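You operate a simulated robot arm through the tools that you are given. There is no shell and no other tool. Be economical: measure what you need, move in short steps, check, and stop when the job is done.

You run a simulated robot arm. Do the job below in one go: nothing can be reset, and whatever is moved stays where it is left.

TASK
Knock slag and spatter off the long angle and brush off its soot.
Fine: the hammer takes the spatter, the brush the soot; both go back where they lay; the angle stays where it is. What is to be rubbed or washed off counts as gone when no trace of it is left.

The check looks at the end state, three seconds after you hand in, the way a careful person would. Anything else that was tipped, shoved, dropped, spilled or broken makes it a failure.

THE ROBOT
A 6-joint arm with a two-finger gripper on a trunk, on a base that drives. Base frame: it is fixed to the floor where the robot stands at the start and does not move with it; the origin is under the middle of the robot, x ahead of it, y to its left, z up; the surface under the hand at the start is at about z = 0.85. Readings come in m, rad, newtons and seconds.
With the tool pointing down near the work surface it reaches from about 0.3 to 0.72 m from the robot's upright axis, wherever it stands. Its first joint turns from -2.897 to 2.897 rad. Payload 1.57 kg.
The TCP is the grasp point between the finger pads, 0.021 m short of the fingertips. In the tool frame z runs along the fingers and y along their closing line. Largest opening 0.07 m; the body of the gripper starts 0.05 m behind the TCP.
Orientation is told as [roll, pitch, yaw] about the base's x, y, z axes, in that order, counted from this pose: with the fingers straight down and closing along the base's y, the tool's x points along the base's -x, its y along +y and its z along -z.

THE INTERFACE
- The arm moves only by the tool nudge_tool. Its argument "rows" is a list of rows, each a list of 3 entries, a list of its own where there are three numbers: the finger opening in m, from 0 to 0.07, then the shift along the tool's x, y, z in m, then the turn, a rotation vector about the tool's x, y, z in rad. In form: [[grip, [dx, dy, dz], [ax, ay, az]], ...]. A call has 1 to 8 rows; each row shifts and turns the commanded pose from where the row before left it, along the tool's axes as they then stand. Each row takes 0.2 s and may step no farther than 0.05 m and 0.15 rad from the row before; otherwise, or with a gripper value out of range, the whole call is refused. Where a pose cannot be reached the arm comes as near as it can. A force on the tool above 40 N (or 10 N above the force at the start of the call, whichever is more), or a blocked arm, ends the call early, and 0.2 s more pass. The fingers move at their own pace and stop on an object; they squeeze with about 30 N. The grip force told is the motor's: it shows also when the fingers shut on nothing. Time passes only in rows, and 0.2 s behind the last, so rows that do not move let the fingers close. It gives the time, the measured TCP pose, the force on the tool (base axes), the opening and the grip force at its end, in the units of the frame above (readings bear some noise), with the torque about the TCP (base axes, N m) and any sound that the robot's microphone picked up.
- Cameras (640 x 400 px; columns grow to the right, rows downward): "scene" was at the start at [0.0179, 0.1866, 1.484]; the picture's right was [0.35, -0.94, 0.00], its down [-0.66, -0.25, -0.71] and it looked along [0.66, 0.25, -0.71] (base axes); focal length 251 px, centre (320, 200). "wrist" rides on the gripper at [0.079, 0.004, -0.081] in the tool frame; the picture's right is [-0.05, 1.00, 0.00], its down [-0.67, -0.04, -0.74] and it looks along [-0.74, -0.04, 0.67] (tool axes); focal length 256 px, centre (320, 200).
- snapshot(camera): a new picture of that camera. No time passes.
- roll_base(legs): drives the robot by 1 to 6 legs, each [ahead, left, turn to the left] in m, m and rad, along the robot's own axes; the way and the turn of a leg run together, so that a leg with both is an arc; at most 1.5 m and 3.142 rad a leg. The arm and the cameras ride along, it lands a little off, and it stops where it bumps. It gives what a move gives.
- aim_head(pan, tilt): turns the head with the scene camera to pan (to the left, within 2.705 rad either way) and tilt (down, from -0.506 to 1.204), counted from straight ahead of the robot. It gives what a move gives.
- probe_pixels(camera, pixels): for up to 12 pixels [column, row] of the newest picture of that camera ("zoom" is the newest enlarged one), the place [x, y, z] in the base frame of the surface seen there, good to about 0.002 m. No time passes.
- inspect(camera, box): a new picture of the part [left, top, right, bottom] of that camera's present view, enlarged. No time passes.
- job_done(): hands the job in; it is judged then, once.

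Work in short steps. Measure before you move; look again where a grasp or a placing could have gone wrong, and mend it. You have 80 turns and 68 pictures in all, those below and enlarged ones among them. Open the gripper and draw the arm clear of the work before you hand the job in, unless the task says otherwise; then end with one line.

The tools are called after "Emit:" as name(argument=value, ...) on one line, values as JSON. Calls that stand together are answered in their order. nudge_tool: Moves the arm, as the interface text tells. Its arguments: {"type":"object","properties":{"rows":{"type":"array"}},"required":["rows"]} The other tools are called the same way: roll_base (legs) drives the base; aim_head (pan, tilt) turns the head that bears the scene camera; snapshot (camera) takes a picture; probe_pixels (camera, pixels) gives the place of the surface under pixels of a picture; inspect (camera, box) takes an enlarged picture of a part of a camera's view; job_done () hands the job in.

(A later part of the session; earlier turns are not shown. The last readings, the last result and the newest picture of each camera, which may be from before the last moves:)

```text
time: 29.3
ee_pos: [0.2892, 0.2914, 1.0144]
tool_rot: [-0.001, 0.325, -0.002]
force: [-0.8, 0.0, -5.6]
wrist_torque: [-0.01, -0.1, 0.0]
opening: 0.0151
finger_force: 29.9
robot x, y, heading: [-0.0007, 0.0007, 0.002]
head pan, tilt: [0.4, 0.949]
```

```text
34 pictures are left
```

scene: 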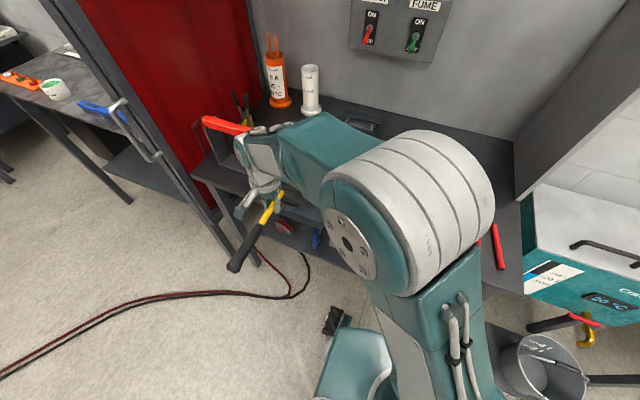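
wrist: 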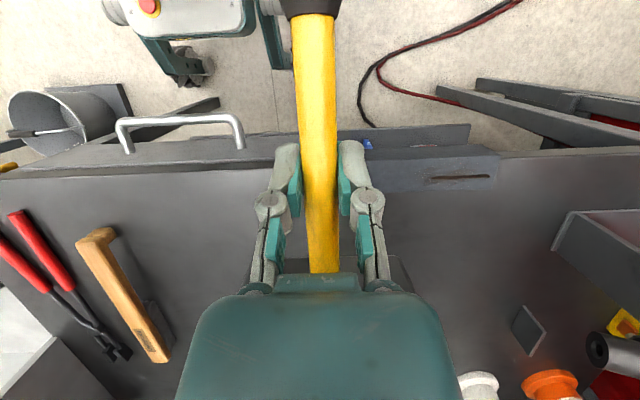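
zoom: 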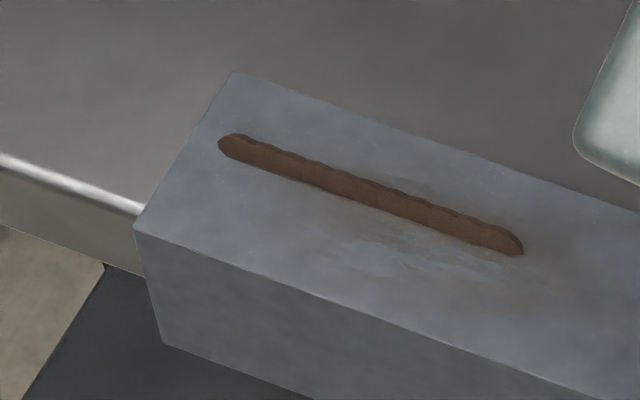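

First call was refused for step size. I repeat edge blows with legal steps: return to y≈0.44 with 0.15 rad more nose-down.

Emit:
nudge_tool(rows=[[0.0, [0, 0.05, 0], [0, 0.15, 0]], [0.0, [0, 0.05, 0], [0, 0, 0]], [0.0, [0.008, 0.047, 0.004], [0, 0, 0]], [0.0, [-0.0228, 0, 0.0443], [0, 0, 0]], [0.0, [-0.0228, 0, 0.0443], [0, 0, 0]], [0.0, [-0.0168, 0, 0.0328], [0, 0, 0]], [0.0, [0.0228, 0, -0.0443], [0, 0, 0]], [0.0, [0.0168, 0, -0.0328], [0, 0, 0]]])

Emit:
nudge_tool(rows=[[0.0, [0, -0.015, 0], [0, 0.06, 0]], [0.0, [-0.025, 0, 0.042], [0, 0, 0]], [0.0, [-0.022, 0, 0.037], [0, 0, 0]], [0.0, [0.025, 0, -0.042], [0, 0, 0]], [0.0, [0.025, 0, -0.042], [0, 0, 0]], [0.0, [0, -0.05, 0], [0, 0, 0]], [0.0, [0, -0.05, 0], [0, 0, 0]], [0.0, [0, -0.05, 0], [0, 0, 0]]])

Emit:
inspect(camera="scene", box=[272, 196, 296, 211])

Emit:
snapshot(camera="wrist")

```text
time: 31.1
ee_pos: [0.2809, 0.4407, 0.9662]
tool_rot: [0.001, 0.476, -0.002]
force: [0.4, 0.7, -5.6]
wrist_torque: [-0.02, -0.05, -0.05]
opening: 0.0149
finger_force: 30.1
robot x, y, heading: [0.0008, -0.0005, 0.0]
head pan, tilt: [0.4, 0.949]
```

```text
time: 32.9
ee_pos: [0.2806, 0.2751, 0.9707]
tool_rot: [0.002, 0.534, -0.001]
force: [-0.6, -0.7, -7.0]
wrist_torque: [0.05, -0.07, -0.02]
opening: 0.0147
finger_force: 29.8
robot x, y, heading: [0.0022, -0.002, -0.001]
head pan, tilt: [0.4, 0.949]
```

```text
16.00 times, centred on (284, 204) of scene
```

zoom: 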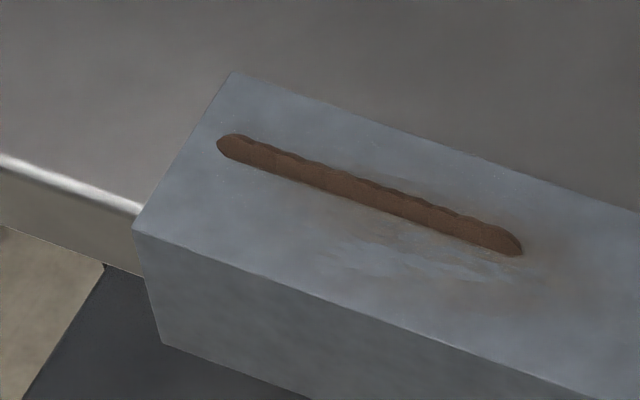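

```text
32 pictures are left
```

wrist: 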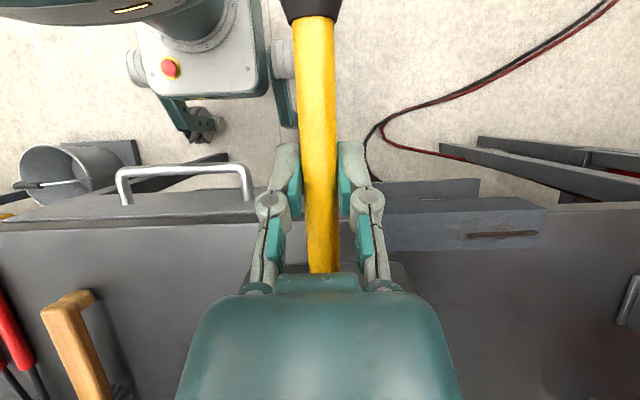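

The bead is unchanged after ~10 direct blows, so it appears to be the weld itself; the four spatter lumps are gone. I measure the hammer tilt to lay it back level.

Emit:
probe_pixels(camera="wrist", pixels=[[312, 25], [314, 60], [316, 110], [319, 150], [322, 200], [325, 240], [325, 265]])

Emit:
inspect(camera="wrist", box=[440, 210, 568, 290])

```text
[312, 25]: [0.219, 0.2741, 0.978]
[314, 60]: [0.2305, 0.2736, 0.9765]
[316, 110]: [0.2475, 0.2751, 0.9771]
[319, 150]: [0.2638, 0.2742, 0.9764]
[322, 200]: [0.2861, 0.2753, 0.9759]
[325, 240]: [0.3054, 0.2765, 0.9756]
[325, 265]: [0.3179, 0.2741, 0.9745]
```

```text
5.00 times, centred on (504, 250) of wrist
```

zoom: 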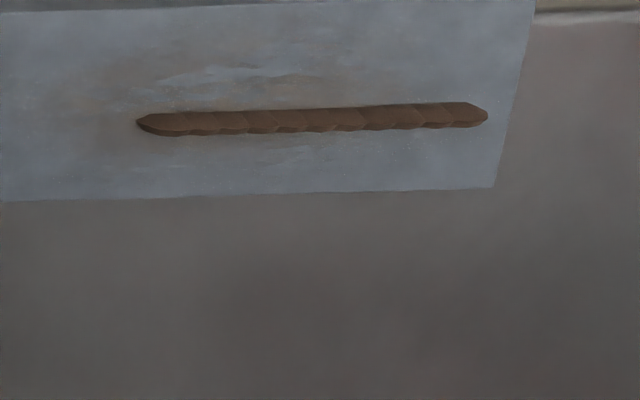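

The close-up shows weld ripples: the bead is the weld and stays. I carry the hammer back toward its spot (TCP ≈0.6145, 0.114), level.

Emit:
nudge_tool(rows=[[0.0, [0, 0, 0], [0, -0.033, 0]], [0.0, [-0.0367, -0.0201, -0.02], [0, 0, 0]], [0.0, [-0.0367, -0.0201, -0.02], [0, 0, 0]], [0.0, [-0.0367, -0.0201, -0.02], [0, 0, 0]], [0.0, [-0.0367, -0.0201, -0.02], [0, 0, 0]], [0.0, [-0.0367, -0.0201, -0.02], [0, 0, 0]], [0.0, [-0.0367, -0.0201, -0.02], [0, 0, 0]], [0.0, [-0.0367, -0.0201, -0.02], [0, 0, 0]]])

Emit:
nudge_tool(rows=[[0.0, [-0.0367, -0.0201, -0.02], [0, 0, 0]], [0.0, [-0.022, 0, 0.04], [0, 0, 0]], [0.0, [-0.014, 0, 0.026], [0, 0, 0]], [0.0, [0, 0, 0], [0, 0, 0]]])

Emit:
snapshot(camera="wrist")

```text
time: 34.7
ee_pos: [0.5725, 0.136, 0.9703]
tool_rot: [0.001, 0.503, 0.0]
force: [-0.6, -0.3, -3.7]
wrist_torque: [0.01, -0.09, 0.0]
opening: 0.0149
finger_force: 30.3
robot x, y, heading: [0.0056, -0.0016, 0.002]
head pan, tilt: [0.4, 0.949]
```

```text
time: 35.7
ee_pos: [0.6164, 0.1147, 0.8934]
tool_rot: [0.001, 0.501, -0.003]
force: [-0.6, 0.2, -6.2]
wrist_torque: [0.01, -0.11, -0.01]
opening: 0.0149
finger_force: 29.8
robot x, y, heading: [-0.0012, -0.0002, -0.002]
head pan, tilt: [0.4, 0.949]
```

```text
30 pictures are left
```

wrist: 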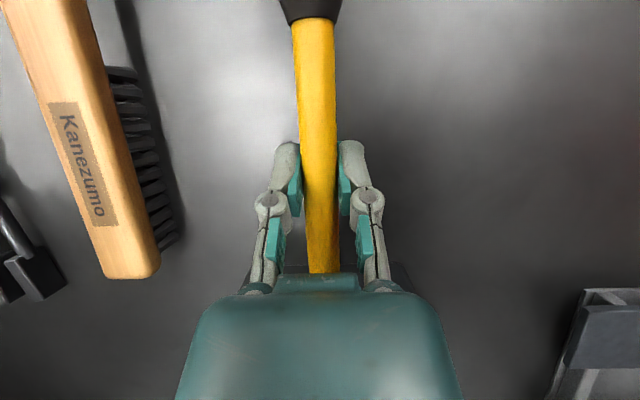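

Nearly down. I verify levelness and the handle's position, then lower to contact.

Emit:
probe_pixels(camera="wrist", pixels=[[312, 25], [314, 60], [316, 110], [319, 150], [322, 200], [325, 262], [400, 275], [402, 280], [335, 10]])

Emit:
nudge_tool(rows=[[0.0, [-0.007, 0, 0.013], [0, 0, 0]], [0.0, [-0.001, 0, 0.002], [0, 0, 0]], [0.0, [0, 0, 0], [0, 0, 0]]])

```text
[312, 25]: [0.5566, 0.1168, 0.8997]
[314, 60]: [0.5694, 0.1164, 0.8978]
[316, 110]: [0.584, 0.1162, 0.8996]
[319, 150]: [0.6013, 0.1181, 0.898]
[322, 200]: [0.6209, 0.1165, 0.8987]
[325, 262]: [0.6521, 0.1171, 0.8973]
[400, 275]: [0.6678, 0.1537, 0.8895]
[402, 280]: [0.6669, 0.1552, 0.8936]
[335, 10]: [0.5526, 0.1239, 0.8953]
```

```text
time: 36.5
ee_pos: [0.6164, 0.1168, 0.8766]
tool_rot: [0.0, 0.501, -0.001]
force: [-0.4, -0.4, -5.8]
wrist_torque: [-0.01, -0.06, 0.02]
opening: 0.0146
finger_force: 29.5
robot x, y, heading: [0.0026, -0.0, 0.001]
head pan, tilt: [0.4, 0.949]
```

Handle sits slightly high in the pads, so I lower to 0.8735 with a slight nose-down so the head touches first.

Emit:
nudge_tool(rows=[[0.0, [-0.0015, -0.002, 0.0027], [0, 0.03, 0]], [0.0, [0, 0, 0], [0, 0, 0]]])

```text
time: 37.1
ee_pos: [0.615, 0.1137, 0.8751]
tool_rot: [-0.001, 0.533, -0.001]
force: [-0.6, -0.6, -6.6]
wrist_torque: [0.0, -0.08, 0.0]
opening: 0.015
finger_force: 30.2
robot x, y, heading: [0.002, -0.0033, -0.004]
head pan, tilt: [0.4, 0.949]
```

One more small step down, feeling for contact.

Emit:
nudge_tool(rows=[[0.0, [-0.001, 0, 0.0018], [0, 0, 0]], [0.0, [0, 0, 0], [0, 0.02, 0]], [0.0, [0, 0, 0], [0, 0, 0]]])

```text
time: 37.9
ee_pos: [0.6145, 0.1125, 0.8743]
tool_rot: [0.0, 0.548, 0.0]
force: [3.0, 1.8, 2.4]
wrist_torque: [0.03, -0.89, 0.09]
opening: 0.0148
finger_force: 29.9
robot x, y, heading: [-0.0008, -0.0001, 0.002]
head pan, tilt: [0.4, 0.949]
```

The head rests on the bench (force up, torque). I open and withdraw straight up.

Emit:
nudge_tool(rows=[[0.02, [0, 0, 0], [0, 0, 0]], [0.035, [0, 0, 0], [0, 0, 0]], [0.05, [0, 0, 0], [0, 0, 0]], [0.05, [0.015, 0, -0.026], [0, 0, 0]], [0.05, [0.025, 0, -0.042], [0, 0, 0]], [0.05, [0.025, 0, -0.042], [0, -0.13, 0]], [0.05, [0, 0, -0.03], [0, -0.14, 0]], [0.05, [0, 0, 0], [0, -0.14, 0]]])

Emit:
nudge_tool(rows=[[0.05, [0, 0, 0], [0, -0.138, 0]], [0.05, [0, 0, 0], [0, 0, 0]]])

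Emit:
snapshot(camera="wrist")

```text
time: 39.7
ee_pos: [0.6275, 0.1138, 1.0285]
tool_rot: [-0.001, 0.141, -0.002]
force: [1.0, 0.2, -1.0]
wrist_torque: [0.01, -0.01, -0.02]
opening: 0.0501
finger_force: 0.0
robot x, y, heading: [0.0006, 0.0018, 0.001]
head pan, tilt: [0.4, 0.949]
```

```text
time: 40.3
ee_pos: [0.6276, 0.1134, 1.0295]
tool_rot: [-0.001, 0.002, -0.001]
force: [0.5, 0.3, 0.3]
wrist_torque: [0.03, -0.02, -0.01]
opening: 0.0504
finger_force: 0.0
robot x, y, heading: [-0.0029, -0.0038, -0.0]
head pan, tilt: [0.4, 0.949]
```

```text
29 pictures are left
```

wrist: 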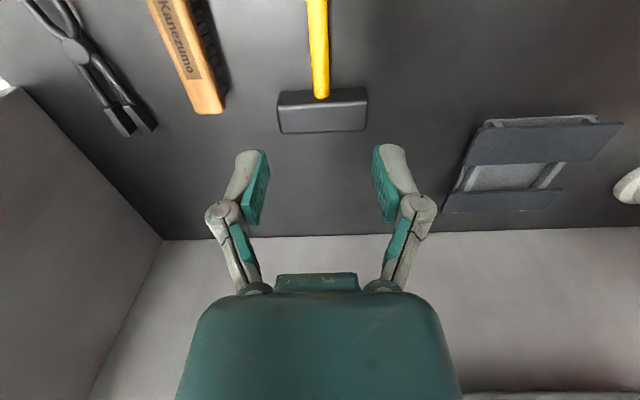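

Hammer lies back in place. I verify its position and move to look at the brush from above its handle.

Emit:
probe_pixels(camera="wrist", pixels=[[319, 50], [321, 90], [280, 95], [366, 92], [322, 110], [322, 130]])

Emit:
nudge_tool(rows=[[0.06, [0.045, -0.02, 0], [0, 0, 0]], [0.06, [0.045, -0.02, 0], [0, 0, 0]], [0.06, [0.045, -0.02, 0], [0, 0, 0]], [0.06, [0.035, -0.02, 0.02], [0, 0, 0]], [0.06, [0.03, -0.025, 0.02], [0, 0, 0]], [0.06, [0, 0, 0.02], [0, 0, 0]], [0.06, [0, 0, 0], [0, 0, 0]]])

Emit:
snapshot(camera="wrist")

Emit:
inspect(camera="scene", box=[400, 150, 496, 250])

```text
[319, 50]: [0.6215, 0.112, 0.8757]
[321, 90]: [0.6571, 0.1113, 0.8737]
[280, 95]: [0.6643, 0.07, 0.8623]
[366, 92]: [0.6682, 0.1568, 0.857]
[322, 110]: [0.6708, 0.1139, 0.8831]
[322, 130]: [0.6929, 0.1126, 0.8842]
```

```text
time: 41.9
ee_pos: [0.4274, 0.0075, 0.9671]
tool_rot: [0.0, 0.004, 0.001]
force: [0.3, 0.5, -0.2]
wrist_torque: [0.03, 0.02, -0.02]
opening: 0.0601
finger_force: 0.1
robot x, y, heading: [0.0018, 0.001, -0.005]
head pan, tilt: [0.4, 0.949]
```

```text
28 pictures are left
```

wrist: 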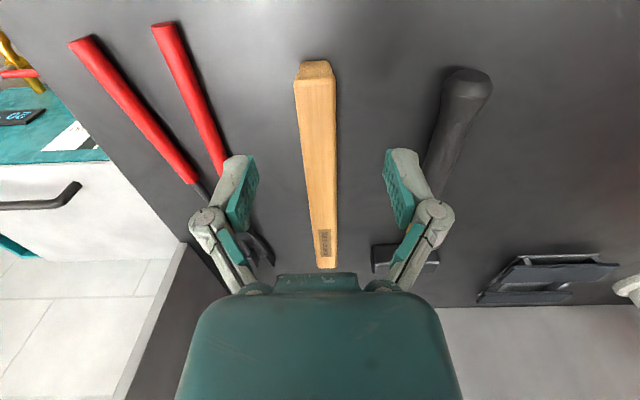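

```text
4.00 times, centred on (448, 200) of scene
```

zoom: 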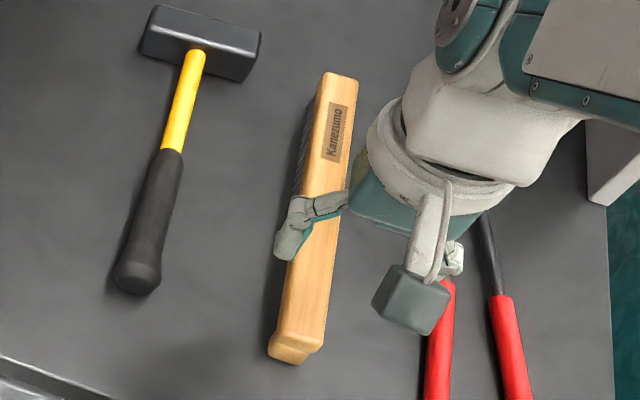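

I measure the brush's wood edges, side heights and the bristle extents.

Emit:
probe_pixels(camera="wrist", pixels=[[316, 68], [317, 84], [299, 90], [335, 90], [318, 130], [321, 200], [325, 262], [301, 130], [337, 130]])

Emit:
probe_pixels(camera="zoom", pixels=[[285, 345], [270, 350], [280, 315], [318, 90], [310, 120], [302, 160], [297, 185], [293, 205], [295, 335], [345, 78]])

```text
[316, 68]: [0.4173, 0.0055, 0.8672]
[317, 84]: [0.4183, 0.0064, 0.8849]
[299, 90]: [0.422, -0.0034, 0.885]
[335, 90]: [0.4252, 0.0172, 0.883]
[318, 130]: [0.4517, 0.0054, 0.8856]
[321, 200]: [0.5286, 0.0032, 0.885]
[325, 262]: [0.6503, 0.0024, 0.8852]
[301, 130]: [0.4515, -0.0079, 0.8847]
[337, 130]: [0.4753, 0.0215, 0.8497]
```

```text
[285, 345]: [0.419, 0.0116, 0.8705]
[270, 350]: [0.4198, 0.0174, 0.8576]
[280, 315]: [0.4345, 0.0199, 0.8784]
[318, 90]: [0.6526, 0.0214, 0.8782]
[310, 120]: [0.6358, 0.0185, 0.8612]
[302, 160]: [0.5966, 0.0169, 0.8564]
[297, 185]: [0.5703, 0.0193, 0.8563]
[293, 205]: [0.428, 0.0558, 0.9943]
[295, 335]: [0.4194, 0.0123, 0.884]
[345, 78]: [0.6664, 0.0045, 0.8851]
```

Brush: wood x 0.418–0.667, y centre ≈0.006, top 0.885; bristles x≈0.55–0.66. I grasp at x≈0.48.

Emit:
nudge_tool(rows=[[0.06, [-0.027, -0.001, 0], [0, 0, 0]], [0.06, [-0.026, -0.001, 0.02], [0, 0, 0]], [0.06, [0, 0, 0.045], [0, 0, 0]], [0.06, [0, 0, 0.028], [0, 0, 0]], [0.06, [0, 0, 0], [0, 0, 0]]])

Emit:
nudge_tool(rows=[[0.03, [0, 0, 0], [0, 0, 0]], [0.0, [0, 0, 0], [0, 0, 0]], [0.0, [0, 0, 0], [0, 0, 0]], [0.0, [0, 0, -0.04], [0, 0, 0]], [0.0, [0, 0, -0.05], [0, 0, 0]], [0.0, [0, 0, 0], [0, 0, 0]]])

Emit:
snapshot(camera="wrist")

```text
time: 43.1
ee_pos: [0.4786, 0.0087, 0.8752]
tool_rot: [0.002, 0.004, -0.002]
force: [-1.3, 0.6, 0.1]
wrist_torque: [-0.01, -0.02, -0.01]
opening: 0.0601
finger_force: 0.1
robot x, y, heading: [-0.0034, 0.0006, -0.001]
head pan, tilt: [0.4, 0.949]
```

```text
time: 44.5
ee_pos: [0.4809, 0.0074, 0.9656]
tool_rot: [0.0, 0.003, -0.002]
force: [0.0, 0.5, -1.7]
wrist_torque: [-0.05, 0.12, -0.02]
opening: 0.0266
finger_force: 30.7
robot x, y, heading: [-0.0008, -0.0041, -0.001]
head pan, tilt: [0.4, 0.949]
```

```text
26 pictures are left
```

wrist: 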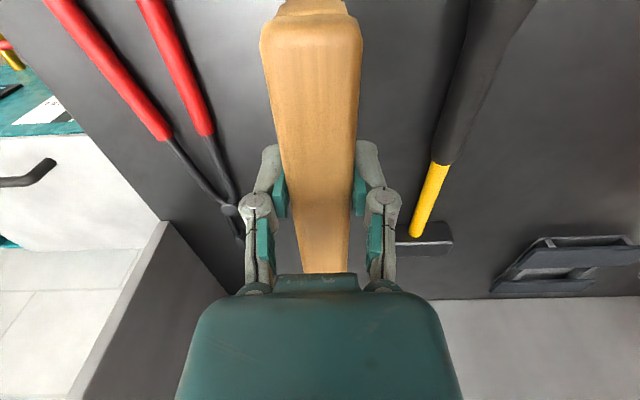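

Brush is held level. I carry it to TCP (0.24, 0.37), high above the angle.

Emit:
nudge_tool(rows=[[0.0, [0.027, 0.04, 0], [0, 0, 0]], [0.0, [0.027, 0.04, 0], [0, 0, 0]], [0.0, [0.027, 0.04, 0], [0, 0, 0]], [0.0, [0.027, 0.04, 0], [0, 0, 0]], [0.0, [0.027, 0.04, 0], [0, 0, 0]], [0.0, [0.027, 0.04, 0], [0, 0, 0]], [0.0, [0.027, 0.04, 0], [0, 0, 0]], [0.0, [0.027, 0.04, 0], [0, 0, 0]]])

Emit:
nudge_tool(rows=[[0.0, [0.027, 0.04, 0], [0, 0, 0]], [0.0, [0, 0.003, 0.045], [0, 0, 0]], [0.0, [0, 0, 0.03], [0, 0, 0]], [0.0, [0, 0, 0], [0, 0, 0]]])

Emit:
snapshot(camera="scene")

Emit:
snapshot(camera="wrist")

```text
time: 46.3
ee_pos: [0.2645, 0.3271, 0.9653]
tool_rot: [-0.002, 0.004, -0.003]
force: [-0.3, 0.0, -1.1]
wrist_torque: [-0.03, 0.17, 0.0]
opening: 0.0269
finger_force: 30.3
robot x, y, heading: [0.0007, 0.0023, 0.002]
head pan, tilt: [0.4, 0.949]
```

```text
time: 47.3
ee_pos: [0.2391, 0.3682, 0.893]
tool_rot: [0.0, 0.002, -0.001]
force: [-1.2, 0.3, -1.2]
wrist_torque: [0.01, 0.15, 0.02]
opening: 0.0265
finger_force: 29.5
robot x, y, heading: [0.0025, -0.002, -0.001]
head pan, tilt: [0.4, 0.949]
```

```text
25 pictures are left
```

scene: 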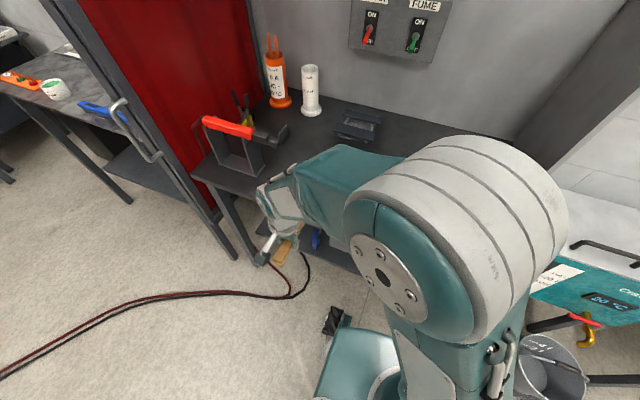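

```text
24 pictures are left
```

wrist: 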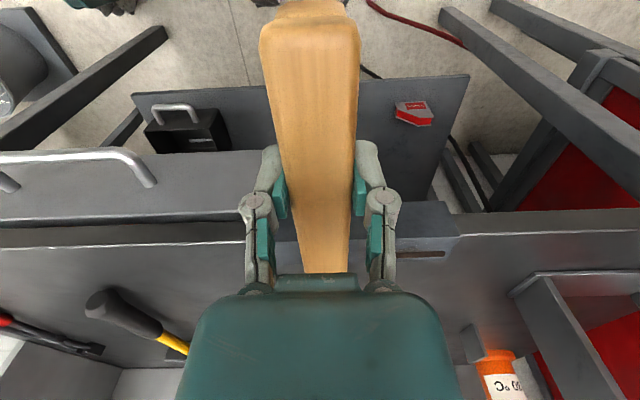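

Brush is over the angle's clean right part; I lower to light contact (expected TCP z≈0.879).

Emit:
nudge_tool(rows=[[0.0, [0, 0, 0.01], [0, 0, 0]], [0.0, [0, 0, 0.004], [0, 0, 0]], [0.0, [0, 0, 0], [0, 0, 0]]])

Emit:
nudge_tool(rows=[[0.0, [0, 0, 0.002], [0, 0, 0]], [0.0, [0, 0, 0], [0, 0, 0]]])

```text
time: 48.1
ee_pos: [0.2393, 0.37, 0.8788]
tool_rot: [0.0, 0.001, 0.001]
force: [-1.3, -0.7, 7.8]
wrist_torque: [-0.02, -0.88, -0.09]
opening: 0.0267
finger_force: 30.1
robot x, y, heading: [0.0023, -0.0008, 0.0]
head pan, tilt: [0.4, 0.949]
```

```text
time: 48.7
ee_pos: [0.2376, 0.3691, 0.874]
tool_rot: [-0.001, 0.002, -0.002]
force: [-2.9, 0.3, 8.8]
wrist_torque: [0.0, -0.75, 0.04]
opening: 0.0269
finger_force: 29.7
robot x, y, heading: [-0.0001, 0.0011, -0.002]
head pan, tilt: [0.4, 0.949]
```

Contact with ≈9 N. I ease up 1 mm and stroke slowly along +y over the soot and back, watching forces.

Emit:
nudge_tool(rows=[[0.0, [0, 0, -0.001], [0, 0, 0]], [0.0, [0, 0.025, 0], [0, 0, 0]], [0.0, [0, 0.025, 0], [0, 0, 0]], [0.0, [0, 0.025, 0], [0, 0, 0]], [0.0, [0, 0.025, 0], [0, 0, 0]], [0.0, [0, 0.02, 0], [0, 0, 0]]])

Emit:
nudge_tool(rows=[[0.0, [0, -0.025, 0], [0, 0, 0]], [0.0, [0, -0.025, 0], [0, 0, 0]], [0.0, [0, -0.025, 0], [0, 0, 0]], [0.0, [0, -0.025, 0], [0, 0, 0]], [0.0, [0, -0.02, 0], [0, 0, 0]]])

Emit:
inspect(camera="scene", box=[268, 190, 332, 230])

```text
time: 50.1
ee_pos: [0.2378, 0.4886, 0.8758]
tool_rot: [-0.001, 0.003, -0.002]
force: [0.0, -0.1, -1.7]
wrist_torque: [-0.02, 0.14, 0.0]
opening: 0.0267
finger_force: 30.1
robot x, y, heading: [0.0009, -0.0007, -0.001]
head pan, tilt: [0.4, 0.949]
```

```text
time: 51.3
ee_pos: [0.2389, 0.3707, 0.8766]
tool_rot: [0.003, 0.002, -0.002]
force: [0.7, -0.7, 0.0]
wrist_torque: [-0.04, -0.07, -0.03]
opening: 0.0266
finger_force: 30.1
robot x, y, heading: [-0.0006, 0.0008, -0.002]
head pan, tilt: [0.4, 0.949]
```

```text
10.00 times, centred on (300, 210) of scene
```

zoom: 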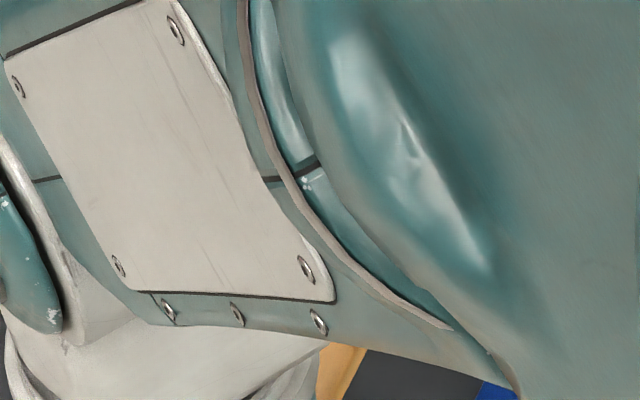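

Contact was lost toward the left end (bead likely pivoted the brush up). I lift aside and look at the soot.

Emit:
nudge_tool(rows=[[0.0, [0, 0, -0.04], [0, 0, 0]], [0.0, [0, 0, -0.05], [0, 0, 0]], [0.0, [0, -0.04, 0], [0, 0, 0]], [0.0, [0.0, -0.04, 0], [0, 0, 0]]])

Emit:
snapshot(camera="wrist")

Emit:
inspect(camera="scene", box=[268, 190, 316, 220])

```text
time: 52.3
ee_pos: [0.2397, 0.2872, 0.9677]
tool_rot: [0.001, 0.002, -0.002]
force: [-0.2, -1.0, -1.7]
wrist_torque: [0.01, 0.15, 0.0]
opening: 0.0264
finger_force: 30.2
robot x, y, heading: [0.0003, -0.0015, 0.001]
head pan, tilt: [0.4, 0.949]
```

```text
22 pictures are left
```

wrist: 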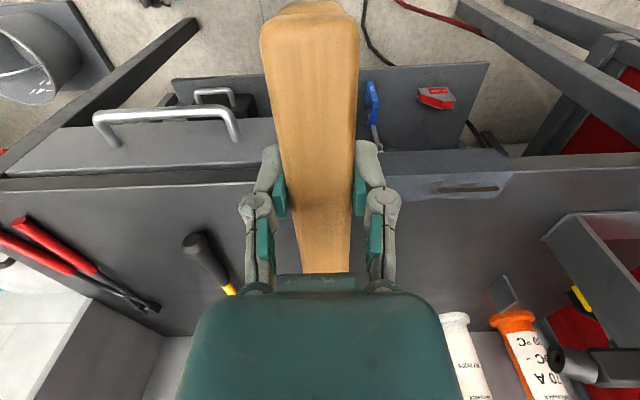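

```text
13.33 times, centred on (292, 205) of scene
```

zoom: 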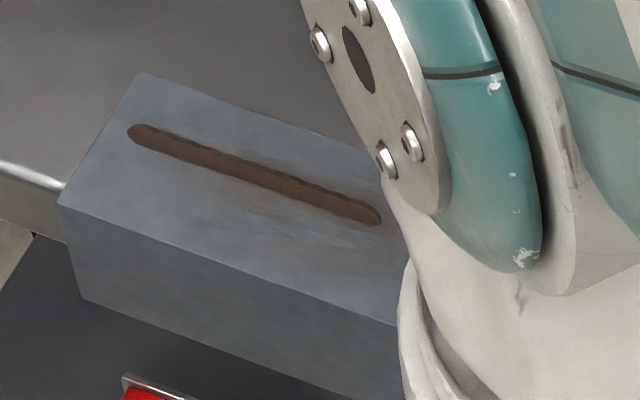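

I zoom the wrist view on the angle (430–510, 155–205) to judge soot.

Emit:
inspect(camera="wrist", box=[390, 145, 518, 225])

Emit:
probe_pixels(camera="wrist", pixels=[[432, 190], [498, 187], [505, 172], [500, 198], [310, 8], [310, 30], [313, 100], [318, 180], [322, 260]])

```text
5.00 times, centred on (454, 185) of wrist
```

zoom: 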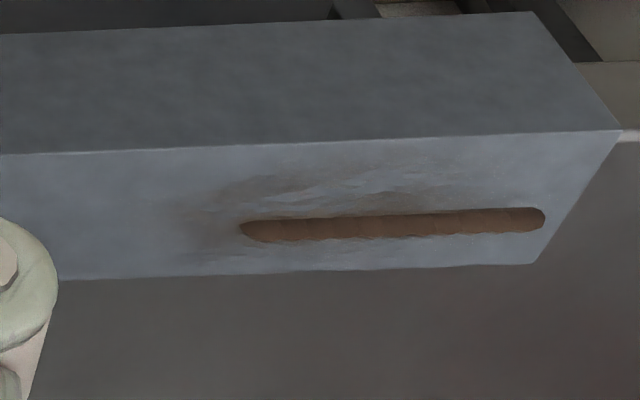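

```text
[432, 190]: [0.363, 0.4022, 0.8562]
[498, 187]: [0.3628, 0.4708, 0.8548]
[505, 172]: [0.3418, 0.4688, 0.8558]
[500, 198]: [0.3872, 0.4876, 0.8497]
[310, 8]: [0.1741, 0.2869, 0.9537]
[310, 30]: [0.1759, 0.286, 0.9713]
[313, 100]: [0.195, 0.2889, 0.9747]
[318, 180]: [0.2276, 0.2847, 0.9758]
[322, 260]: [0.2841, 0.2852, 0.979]
```

The brush pivoted nose-up ≈0.07 so it touched only the front edge. I'll take it back to its place level and regrip it over the bristles for firm control.

Emit:
nudge_tool(rows=[[0.0, [-0.03, -0.035, -0.002], [0, 0.07, 0]], [0.0, [-0.03, -0.035, -0.002], [0, 0, 0]], [0.0, [-0.03, -0.035, -0.002], [0, 0, 0]], [0.0, [-0.03, -0.035, -0.002], [0, 0, 0]], [0.0, [-0.03, -0.035, -0.002], [0, 0, 0]], [0.0, [-0.03, -0.035, -0.002], [0, 0, 0]], [0.0, [-0.03, -0.035, -0.002], [0, 0, 0]], [0.0, [-0.03, -0.035, -0.002], [0, 0, 0]]])

Emit:
nudge_tool(rows=[[0.0, [-0.004, 0, 0.045], [0, 0, 0]], [0.0, [-0.003, 0, 0.035], [0, 0, 0]], [0.0, [0, 0, 0], [0, 0, 0]]])

```text
time: 54.1
ee_pos: [0.4789, 0.0082, 0.968]
tool_rot: [0.0, 0.075, 0.0]
force: [0.7, -0.1, -2.0]
wrist_torque: [-0.05, 0.12, 0.04]
opening: 0.0265
finger_force: 30.1
robot x, y, heading: [0.0003, 0.0003, 0.001]
head pan, tilt: [0.4, 0.949]
```

```text
time: 54.9
ee_pos: [0.4797, 0.0108, 0.885]
tool_rot: [-0.002, 0.074, 0.0]
force: [-0.1, -0.2, -1.9]
wrist_torque: [0.05, 0.13, 0.0]
opening: 0.0265
finger_force: 29.8
robot x, y, heading: [0.0036, -0.0001, 0.001]
head pan, tilt: [0.4, 0.949]
```

I lower to 0.876, release, and rise.

Emit:
nudge_tool(rows=[[0.0, [-0.0005, -0.001, 0.008], [0, 0, 0]], [0.0, [0, 0, 0.001], [0, 0, 0]], [0.03, [0, 0, 0], [0, 0, 0]], [0.05, [0, 0, 0], [0, 0, 0]], [0.06, [0, 0, -0.04], [0, 0, 0]], [0.06, [0, 0, -0.05], [0, -0.074, 0]], [0.06, [0, 0, -0.0], [0, 0, 0]]])

Emit:
snapshot(camera="wrist")

```text
time: 56.5
ee_pos: [0.4843, 0.0084, 0.9661]
tool_rot: [0.0, 0.0, -0.003]
force: [0.3, -0.8, 0.0]
wrist_torque: [0.02, -0.01, -0.02]
opening: 0.0599
finger_force: 0.1
robot x, y, heading: [0.0012, 0.0002, 0.003]
head pan, tilt: [0.4, 0.949]
```

```text
19 pictures are left
```

wrist: 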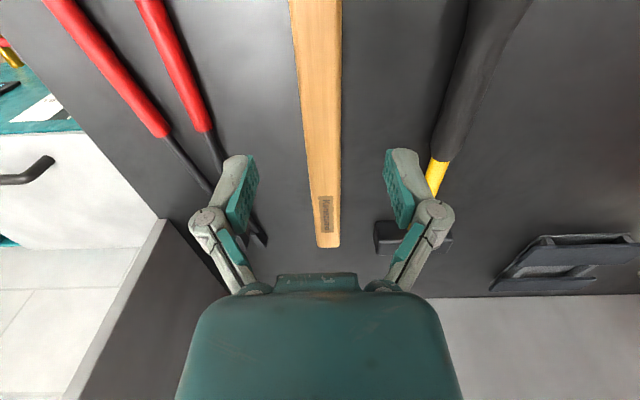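

Brush is back in place. I verify its line and regrip at x≈0.60, over the bristles.

Emit:
probe_pixels(camera="wrist", pixels=[[320, 60], [324, 150], [327, 225], [328, 245], [311, 150], [340, 150], [335, 225], [317, 225]])

Emit:
nudge_tool(rows=[[0.05, [-0.04, -0.001, 0], [0, 0, 0]], [0.05, [-0.04, -0.001, 0], [0, 0, 0]], [0.05, [-0.037, -0.001, 0], [0, 0, 0]], [0.05, [0, 0, 0.045], [0, 0, 0]], [0.05, [0, 0, 0.0], [0, 0, 0]]])

Emit:
snapshot(camera="wrist")

```text
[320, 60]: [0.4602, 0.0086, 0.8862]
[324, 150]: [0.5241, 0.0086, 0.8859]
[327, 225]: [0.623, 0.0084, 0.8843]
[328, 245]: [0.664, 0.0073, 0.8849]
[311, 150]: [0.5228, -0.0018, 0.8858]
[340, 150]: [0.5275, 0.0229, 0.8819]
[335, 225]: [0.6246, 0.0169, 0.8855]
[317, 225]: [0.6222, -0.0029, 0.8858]
```

```text
time: 57.7
ee_pos: [0.601, 0.0051, 0.9215]
tool_rot: [0.001, -0.002, -0.003]
force: [-0.6, -0.2, 0.1]
wrist_torque: [-0.01, 0.01, -0.01]
opening: 0.0499
finger_force: 0.0
robot x, y, heading: [-0.0016, 0.0007, -0.004]
head pan, tilt: [0.4, 0.949]
```

```text
18 pictures are left
```

wrist: 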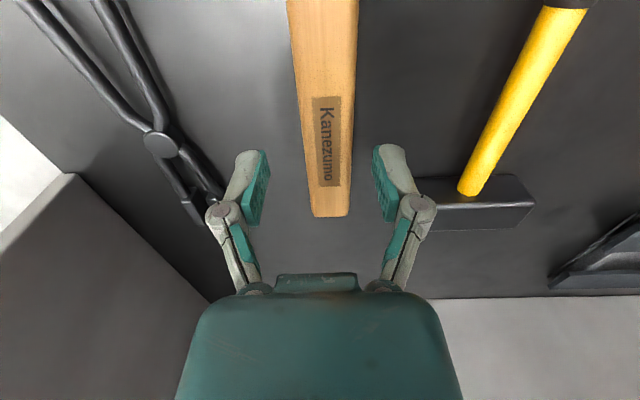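

I centre on y≈0.008 and descend to TCP z≈0.880, then grip and lift.

Emit:
nudge_tool(rows=[[0.05, [0, 0.003, 0.02], [0, 0, 0]], [0.05, [0, 0, 0.0215], [0, 0, 0]], [0.05, [0, 0, 0], [0, 0, 0]], [0.02, [0, 0, 0], [0, 0, 0]], [0.0, [0, 0, 0], [0, 0, 0]], [0.0, [0, 0, 0], [0, 0, 0]]])

Emit:
nudge_tool(rows=[[0.0, [0, 0, -0.04], [0, 0, 0]], [0.0, [0, 0, -0.05], [0, 0, 0]], [0.0, [0.04, 0.028, 0], [0, 0, 0]], [0.0, [0.035, 0.035, 0], [0, 0, 0]], [0.0, [0.03, 0.038, 0], [0, 0, 0]], [0.0, [0.028, 0.039, 0], [0, 0, 0]], [0.0, [0.028, 0.039, 0], [0, 0, 0]]])

```text
time: 59.1
ee_pos: [0.6029, 0.0071, 0.88]
tool_rot: [-0.001, -0.002, -0.001]
force: [-0.7, 0.9, 8.9]
wrist_torque: [-0.07, -0.06, -0.12]
opening: 0.0268
finger_force: 29.4
robot x, y, heading: [-0.0014, -0.0016, -0.007]
head pan, tilt: [0.4, 0.949]
```

```text
time: 60.7
ee_pos: [0.4392, 0.1869, 0.9663]
tool_rot: [0.0, -0.002, -0.001]
force: [-0.8, 0.8, -1.0]
wrist_torque: [-0.05, -0.04, -0.02]
opening: 0.0269
finger_force: 29.6
robot x, y, heading: [-0.0018, -0.0007, -0.001]
head pan, tilt: [0.4, 0.949]
```

Firm grip over the bristles now (bottom ≈30 mm below TCP). I go over the angle's right part, TCP (0.365, 0.38).

Emit:
nudge_tool(rows=[[0.0, [0.015, 0.039, 0], [0, 0, 0]], [0.0, [0.015, 0.039, 0], [0, 0, 0]], [0.0, [0.015, 0.039, 0], [0, 0, 0]], [0.0, [0.015, 0.039, 0], [0, 0, 0]], [0.0, [0.014, 0.037, 0.03], [0, 0, 0]], [0.0, [0, 0, 0.04], [0, 0, 0]], [0.0, [0, 0, 0], [0, 0, 0]]])

Emit:
nudge_tool(rows=[[0.0, [0, 0, 0.008], [0, 0, 0]], [0.0, [0, 0, 0.003], [0, 0, 0]], [0.0, [0, 0, 0], [0, 0, 0]]])

```text
time: 62.3
ee_pos: [0.3674, 0.3779, 0.9011]
tool_rot: [-0.001, -0.003, -0.003]
force: [-0.4, -0.2, -1.5]
wrist_torque: [-0.02, -0.09, 0.0]
opening: 0.0268
finger_force: 29.9
robot x, y, heading: [0.0005, 0.0008, 0.002]
head pan, tilt: [0.4, 0.949]
```

```text
time: 63.1
ee_pos: [0.3668, 0.3801, 0.8895]
tool_rot: [0.0, 0.002, -0.003]
force: [-0.4, -1.1, -1.7]
wrist_torque: [-0.03, -0.05, 0.02]
opening: 0.0271
finger_force: 30.2
robot x, y, heading: [0.0005, -0.0015, 0.001]
head pan, tilt: [0.4, 0.949]
```

Still free at 0.8895; I creep down to touch.

Emit:
nudge_tool(rows=[[0.0, [0, 0, 0.002], [0, 0, 0]], [0.0, [0, 0, 0.002], [0, 0, 0]], [0.0, [0, 0, 0], [0, 0, 0]]])

Emit:
nudge_tool(rows=[[0.0, [0, 0, 0.001], [0, 0, 0]], [0.0, [0, 0, 0], [0, 0, 0]]])

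```text
time: 63.9
ee_pos: [0.3675, 0.3808, 0.885]
tool_rot: [0.0, -0.003, 0.0]
force: [-0.1, 0.2, -1.3]
wrist_torque: [0.03, -0.05, -0.03]
opening: 0.0268
finger_force: 29.7
robot x, y, heading: [-0.0004, 0.002, 0.002]
head pan, tilt: [0.4, 0.949]
```

```text
time: 64.5
ee_pos: [0.3667, 0.3802, 0.8864]
tool_rot: [0.001, -0.002, -0.002]
force: [-2.1, -2.1, 9.2]
wrist_torque: [-0.12, 0.14, -0.02]
opening: 0.027
finger_force: 30.2
robot x, y, heading: [0.0037, -0.0013, -0.001]
head pan, tilt: [0.4, 0.949]
```

Contact ≈10 N. I scrub y 0.375–0.397 here, then ease up 2.5 mm and sweep over the bead region.

Emit:
nudge_tool(rows=[[0.0, [0, 0.017, 0], [0, 0, 0]], [0.0, [0, -0.02, 0], [0, 0, 0]], [0.0, [0, 0.02, 0], [0, 0, 0]], [0.0, [0, -0.02, 0], [0, 0, 0]], [0.0, [0, 0.02, 0], [0, 0, 0]]])

Emit:
nudge_tool(rows=[[0.0, [0, 0, -0.003], [0, 0, 0]], [0.0, [0, 0.02, 0], [0, 0, 0]], [0.0, [0, 0.025, 0], [0, 0, 0]], [0.0, [0, 0.025, 0], [0, 0, 0]]])

Emit:
nudge_tool(rows=[[0.0, [0, -0.025, 0], [0, 0, 0]], [0.0, [0, -0.025, 0], [0, 0, 0]], [0.0, [0, -0.02, 0], [0, 0, 0]]])

```text
time: 65.7
ee_pos: [0.3697, 0.3946, 0.8846]
tool_rot: [0.002, -0.001, -0.001]
force: [-0.5, -9.7, 26.1]
wrist_torque: [-0.22, 0.2, 0.06]
opening: 0.0267
finger_force: 30.5
robot x, y, heading: [-0.0001, -0.0011, 0.0]
head pan, tilt: [0.4, 0.949]
```

```text
time: 66.7
ee_pos: [0.3677, 0.4697, 0.8856]
tool_rot: [-0.003, -0.001, 0.001]
force: [0.0, -0.1, -0.7]
wrist_torque: [0.02, -0.06, 0.02]
opening: 0.0268
finger_force: 30.3
robot x, y, heading: [0.0018, 0.0032, 0.004]
head pan, tilt: [0.4, 0.949]
```

```text
time: 67.5
ee_pos: [0.3682, 0.3984, 0.8859]
tool_rot: [0.001, -0.002, -0.002]
force: [0.2, 0.2, -1.1]
wrist_torque: [0.0, -0.05, -0.02]
opening: 0.0267
finger_force: 29.7
robot x, y, heading: [0.0018, -0.0012, 0.003]
head pan, tilt: [0.4, 0.949]
```

Over the bead there's no contact at that height, so the bead doesn't obstruct. I lower 2 mm and sweep the whole soot area at light force.

Emit:
nudge_tool(rows=[[0.0, [0, 0, 0.002], [0, 0, 0]], [0.0, [0, 0, 0], [0, 0, 0]]])

Emit:
nudge_tool(rows=[[0.0, [0, 0.02, 0], [0, 0, 0]], [0.0, [0, 0.025, 0], [0, 0, 0]], [0.0, [0, 0.025, 0], [0, 0, 0]]])

Emit:
nudge_tool(rows=[[0.0, [0, -0.025, 0], [0, 0, 0]], [0.0, [0, -0.025, 0], [0, 0, 0]], [0.0, [0, -0.025, 0], [0, 0, 0]], [0.0, [0, -0.02, 0], [0, 0, 0]]])

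```text
time: 68.1
ee_pos: [0.3693, 0.3995, 0.8854]
tool_rot: [0.0, -0.003, -0.001]
force: [0.5, -0.2, 1.2]
wrist_torque: [0.03, -0.1, 0.01]
opening: 0.0268
finger_force: 30.0
robot x, y, heading: [-0.0018, -0.0008, -0.003]
head pan, tilt: [0.4, 0.949]
```

```text
time: 68.9
ee_pos: [0.3691, 0.4692, 0.8854]
tool_rot: [0.0, 0.0, 0.0]
force: [-0.2, -0.5, 3.6]
wrist_torque: [0.0, -0.09, 0.04]
opening: 0.0268
finger_force: 29.9
robot x, y, heading: [0.0014, 0.0022, 0.003]
head pan, tilt: [0.4, 0.949]
```

```text
time: 69.9
ee_pos: [0.3693, 0.3742, 0.886]
tool_rot: [0.001, -0.003, -0.002]
force: [-0.1, -0.5, -1.5]
wrist_torque: [0.04, -0.07, -0.01]
opening: 0.0269
finger_force: 29.6
robot x, y, heading: [-0.0008, 0.0, -0.001]
head pan, tilt: [0.4, 0.949]
```

Contact is light (2–5 N). I lower 0.7 mm and do a few full sweeps, then look.

Emit:
nudge_tool(rows=[[0.0, [0, 0, 0.0008], [0, 0, 0]], [0.0, [0, 0.03, 0], [0, 0, 0]], [0.0, [0, 0.035, 0], [0, 0, 0]], [0.0, [0, 0.035, 0], [0, 0, 0]], [0.0, [0, -0.035, 0], [0, 0, 0]], [0.0, [0, -0.035, 0], [0, 0, 0]], [0.0, [0, -0.03, 0], [0, 0, 0]]])

Emit:
nudge_tool(rows=[[0.0, [0, 0.03, 0], [0, 0, 0]], [0.0, [0, 0.035, 0], [0, 0, 0]], [0.0, [0, 0.035, 0], [0, 0, 0]], [0.0, [0, -0.035, 0], [0, 0, 0]], [0.0, [0, -0.035, 0], [0, 0, 0]], [0.0, [0, -0.03, 0], [0, 0, 0]]])

Emit:
nudge_tool(rows=[[0.0, [0, 0, -0.05], [0, 0, 0]], [0.0, [0, 0, -0.03], [0, 0, 0]], [0.0, [0, -0.045, 0], [0, 0, 0]], [0.0, [0, -0.045, 0], [0, 0, 0]], [0.0, [0, -0.03, 0], [0, 0, 0]]])

Emit:
inspect(camera="scene", box=[268, 190, 316, 220])

Emit:
snapshot(camera="wrist")

```text
time: 71.5
ee_pos: [0.369, 0.3747, 0.8852]
tool_rot: [0.002, -0.003, -0.001]
force: [-0.7, 5.5, 23.4]
wrist_torque: [0.15, 0.18, -0.12]
opening: 0.0267
finger_force: 29.7
robot x, y, heading: [0.003, -0.0014, 0.001]
head pan, tilt: [0.4, 0.949]
```

```text
time: 72.9
ee_pos: [0.3699, 0.3684, 0.8829]
tool_rot: [-0.002, 0.001, -0.001]
force: [-0.5, -3.1, 14.9]
wrist_torque: [0.02, -0.24, -0.04]
opening: 0.0269
finger_force: 29.9
robot x, y, heading: [0.0002, -0.0003, -0.003]
head pan, tilt: [0.4, 0.949]
```

```text
time: 74.1
ee_pos: [0.3673, 0.2522, 0.9633]
tool_rot: [0.001, 0.001, -0.001]
force: [0.6, 0.8, -2.3]
wrist_torque: [-0.01, -0.05, -0.02]
opening: 0.0265
finger_force: 29.5
robot x, y, heading: [0.0049, -0.0002, -0.001]
head pan, tilt: [0.4, 0.949]
```

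```text
13.33 times, centred on (292, 205) of scene
```

zoom: 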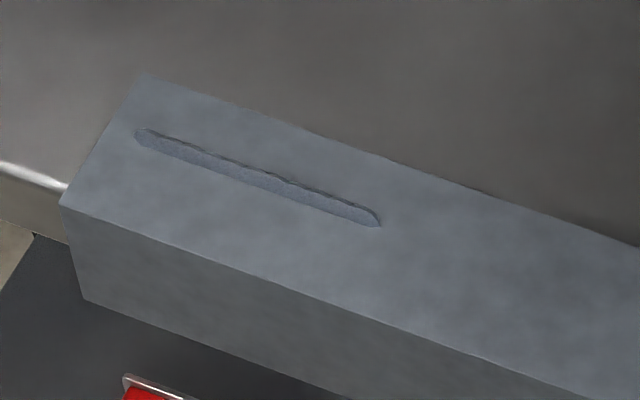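

```text
16 pictures are left
```

wrist: 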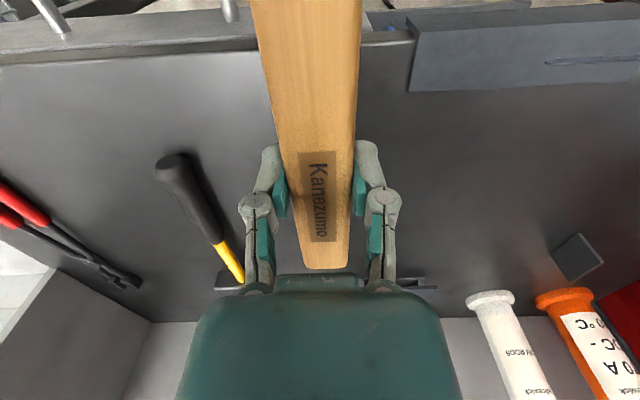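

The bead is now clean grey weld and the soot is gone. I verify with a wrist zoom and check the angle's position.

Emit:
inspect(camera="wrist", box=[400, 0, 640, 110])

Emit:
inspect(camera="scene", box=[268, 190, 332, 230])

Emit:
probe_pixels(camera="zoom", pixels=[[105, 105], [280, 167], [110, 62], [50, 152], [583, 228], [538, 330], [320, 150], [320, 220]])

```text
2.67 times, centred on (520, 55) of wrist
```

zoom: 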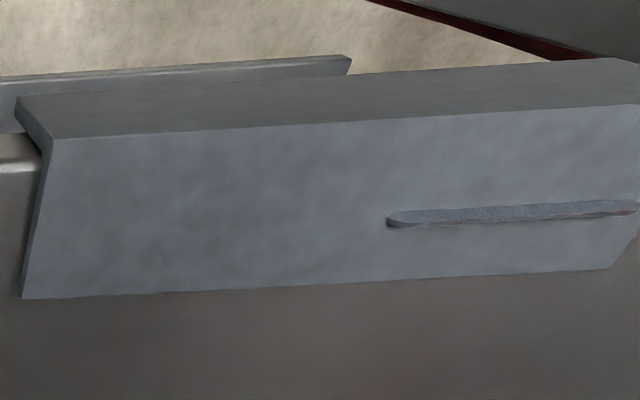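

```text
10.00 times, centred on (300, 210) of scene
```

zoom: 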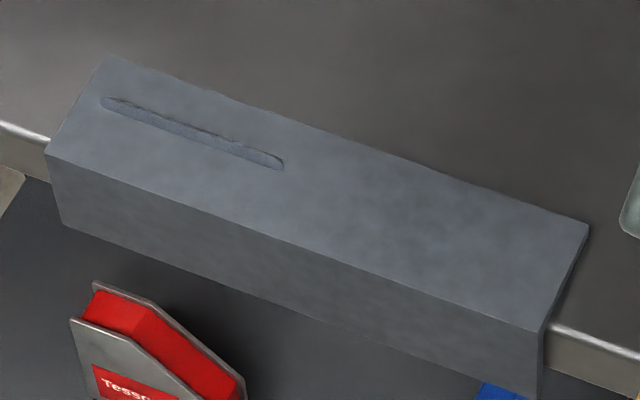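

```text
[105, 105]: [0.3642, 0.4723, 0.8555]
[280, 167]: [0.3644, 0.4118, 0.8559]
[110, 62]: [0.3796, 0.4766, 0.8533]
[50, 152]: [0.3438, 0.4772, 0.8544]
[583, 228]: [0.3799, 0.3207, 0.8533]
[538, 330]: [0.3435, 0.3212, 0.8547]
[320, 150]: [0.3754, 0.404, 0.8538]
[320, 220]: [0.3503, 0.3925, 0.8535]
```

The angle hasn't moved. A faint reddish hint at the bead's left end in the wrist zoom (600,213) deserves a tight look.

Emit:
inspect(camera="scene", box=[275, 197, 291, 207])

Emit:
inspect(camera="wrist", box=[560, 40, 640, 90])

```text
16.00 times, centred on (283, 202) of scene
```

zoom: 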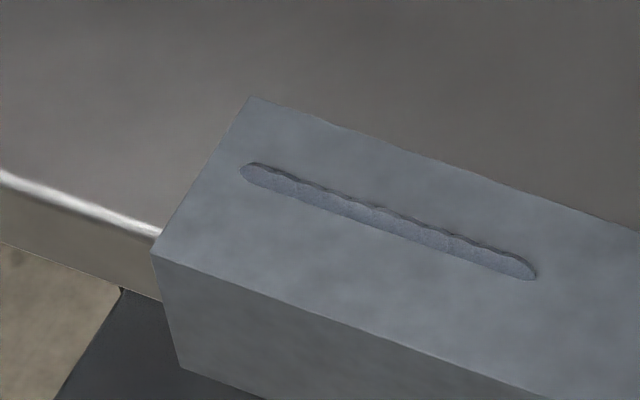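

```text
8.00 times, centred on (600, 65) of wrist
```

zoom: 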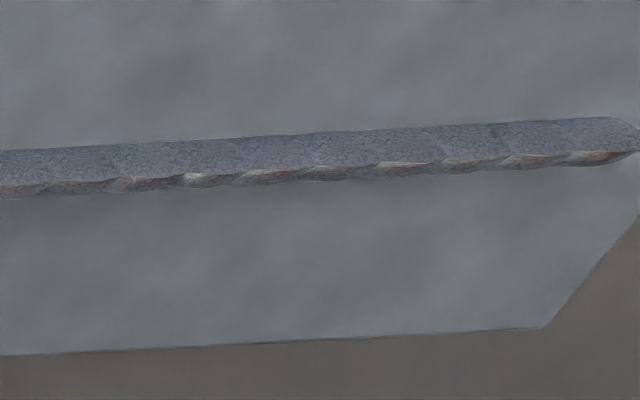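

The reddish flecks are facet reflections of the curtain on the weld flank; the work is clean. I check brush tilt and carry it back to its place.

Emit:
probe_pixels(camera="wrist", pixels=[[305, 10], [308, 60], [312, 100], [316, 150], [320, 200], [325, 255]])

Emit:
nudge_tool(rows=[[0.0, [-0.0294, -0.0306, 0], [0, 0, 0]], [0.0, [-0.0294, -0.0306, 0], [0, 0, 0]], [0.0, [-0.0294, -0.0306, 0], [0, 0, 0]], [0.0, [-0.0294, -0.0306, 0], [0, 0, 0]], [0.0, [-0.0294, -0.0306, 0], [0, 0, 0]], [0.0, [-0.0294, -0.0306, 0], [0, 0, 0]], [0.0, [-0.0294, -0.0306, 0], [0, 0, 0]], [0.0, [-0.0294, -0.0306, 0], [0, 0, 0]]])

Emit:
nudge_tool(rows=[[0.0, [0, 0, 0.04], [0, 0, 0]], [0.0, [0, 0, 0.03], [0, 0, 0]], [0.0, [0, 0, 0], [0, 0, 0]]])

Emit:
snapshot(camera="wrist")

```text
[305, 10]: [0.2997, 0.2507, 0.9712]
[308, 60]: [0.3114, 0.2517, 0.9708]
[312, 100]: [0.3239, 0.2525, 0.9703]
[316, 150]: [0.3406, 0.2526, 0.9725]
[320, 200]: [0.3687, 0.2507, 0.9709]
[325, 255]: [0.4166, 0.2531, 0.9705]
```

```text
time: 75.9
ee_pos: [0.6043, 0.006, 0.9667]
tool_rot: [0.001, 0.0, -0.001]
force: [-1.0, -0.7, -1.7]
wrist_torque: [0.0, -0.07, -0.02]
opening: 0.0267
finger_force: 30.0
robot x, y, heading: [-0.0006, -0.0057, 0.001]
head pan, tilt: [0.4, 0.949]
```

```text
time: 76.7
ee_pos: [0.6022, 0.006, 0.8953]
tool_rot: [0.0, -0.001, -0.001]
force: [0.1, -0.7, -2.3]
wrist_torque: [-0.06, -0.08, 0.0]
opening: 0.0267
finger_force: 30.0
robot x, y, heading: [-0.0009, -0.0006, -0.002]
head pan, tilt: [0.4, 0.949]
```

```text
11 pictures are left
```

wrist: 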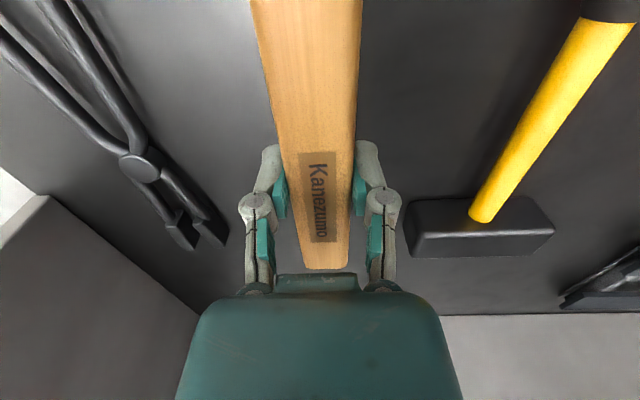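

Clear of hammer and tongs; I lower the last ~16 mm to contact.

Emit:
nudge_tool(rows=[[0.0, [0, 0.001, 0.01], [0, 0, 0]], [0.0, [0, 0, 0.004], [0, 0, 0]], [0.0, [0, 0, 0.0015], [0, 0, 0]], [0.0, [0, 0, 0], [0, 0, 0]]])

```text
time: 77.7
ee_pos: [0.6038, 0.0071, 0.8796]
tool_rot: [0.0, -0.002, -0.001]
force: [0.8, 0.4, -1.8]
wrist_torque: [-0.01, -0.07, -0.01]
opening: 0.0268
finger_force: 30.3
robot x, y, heading: [-0.0008, -0.0021, -0.0]
head pan, tilt: [0.4, 0.949]
```

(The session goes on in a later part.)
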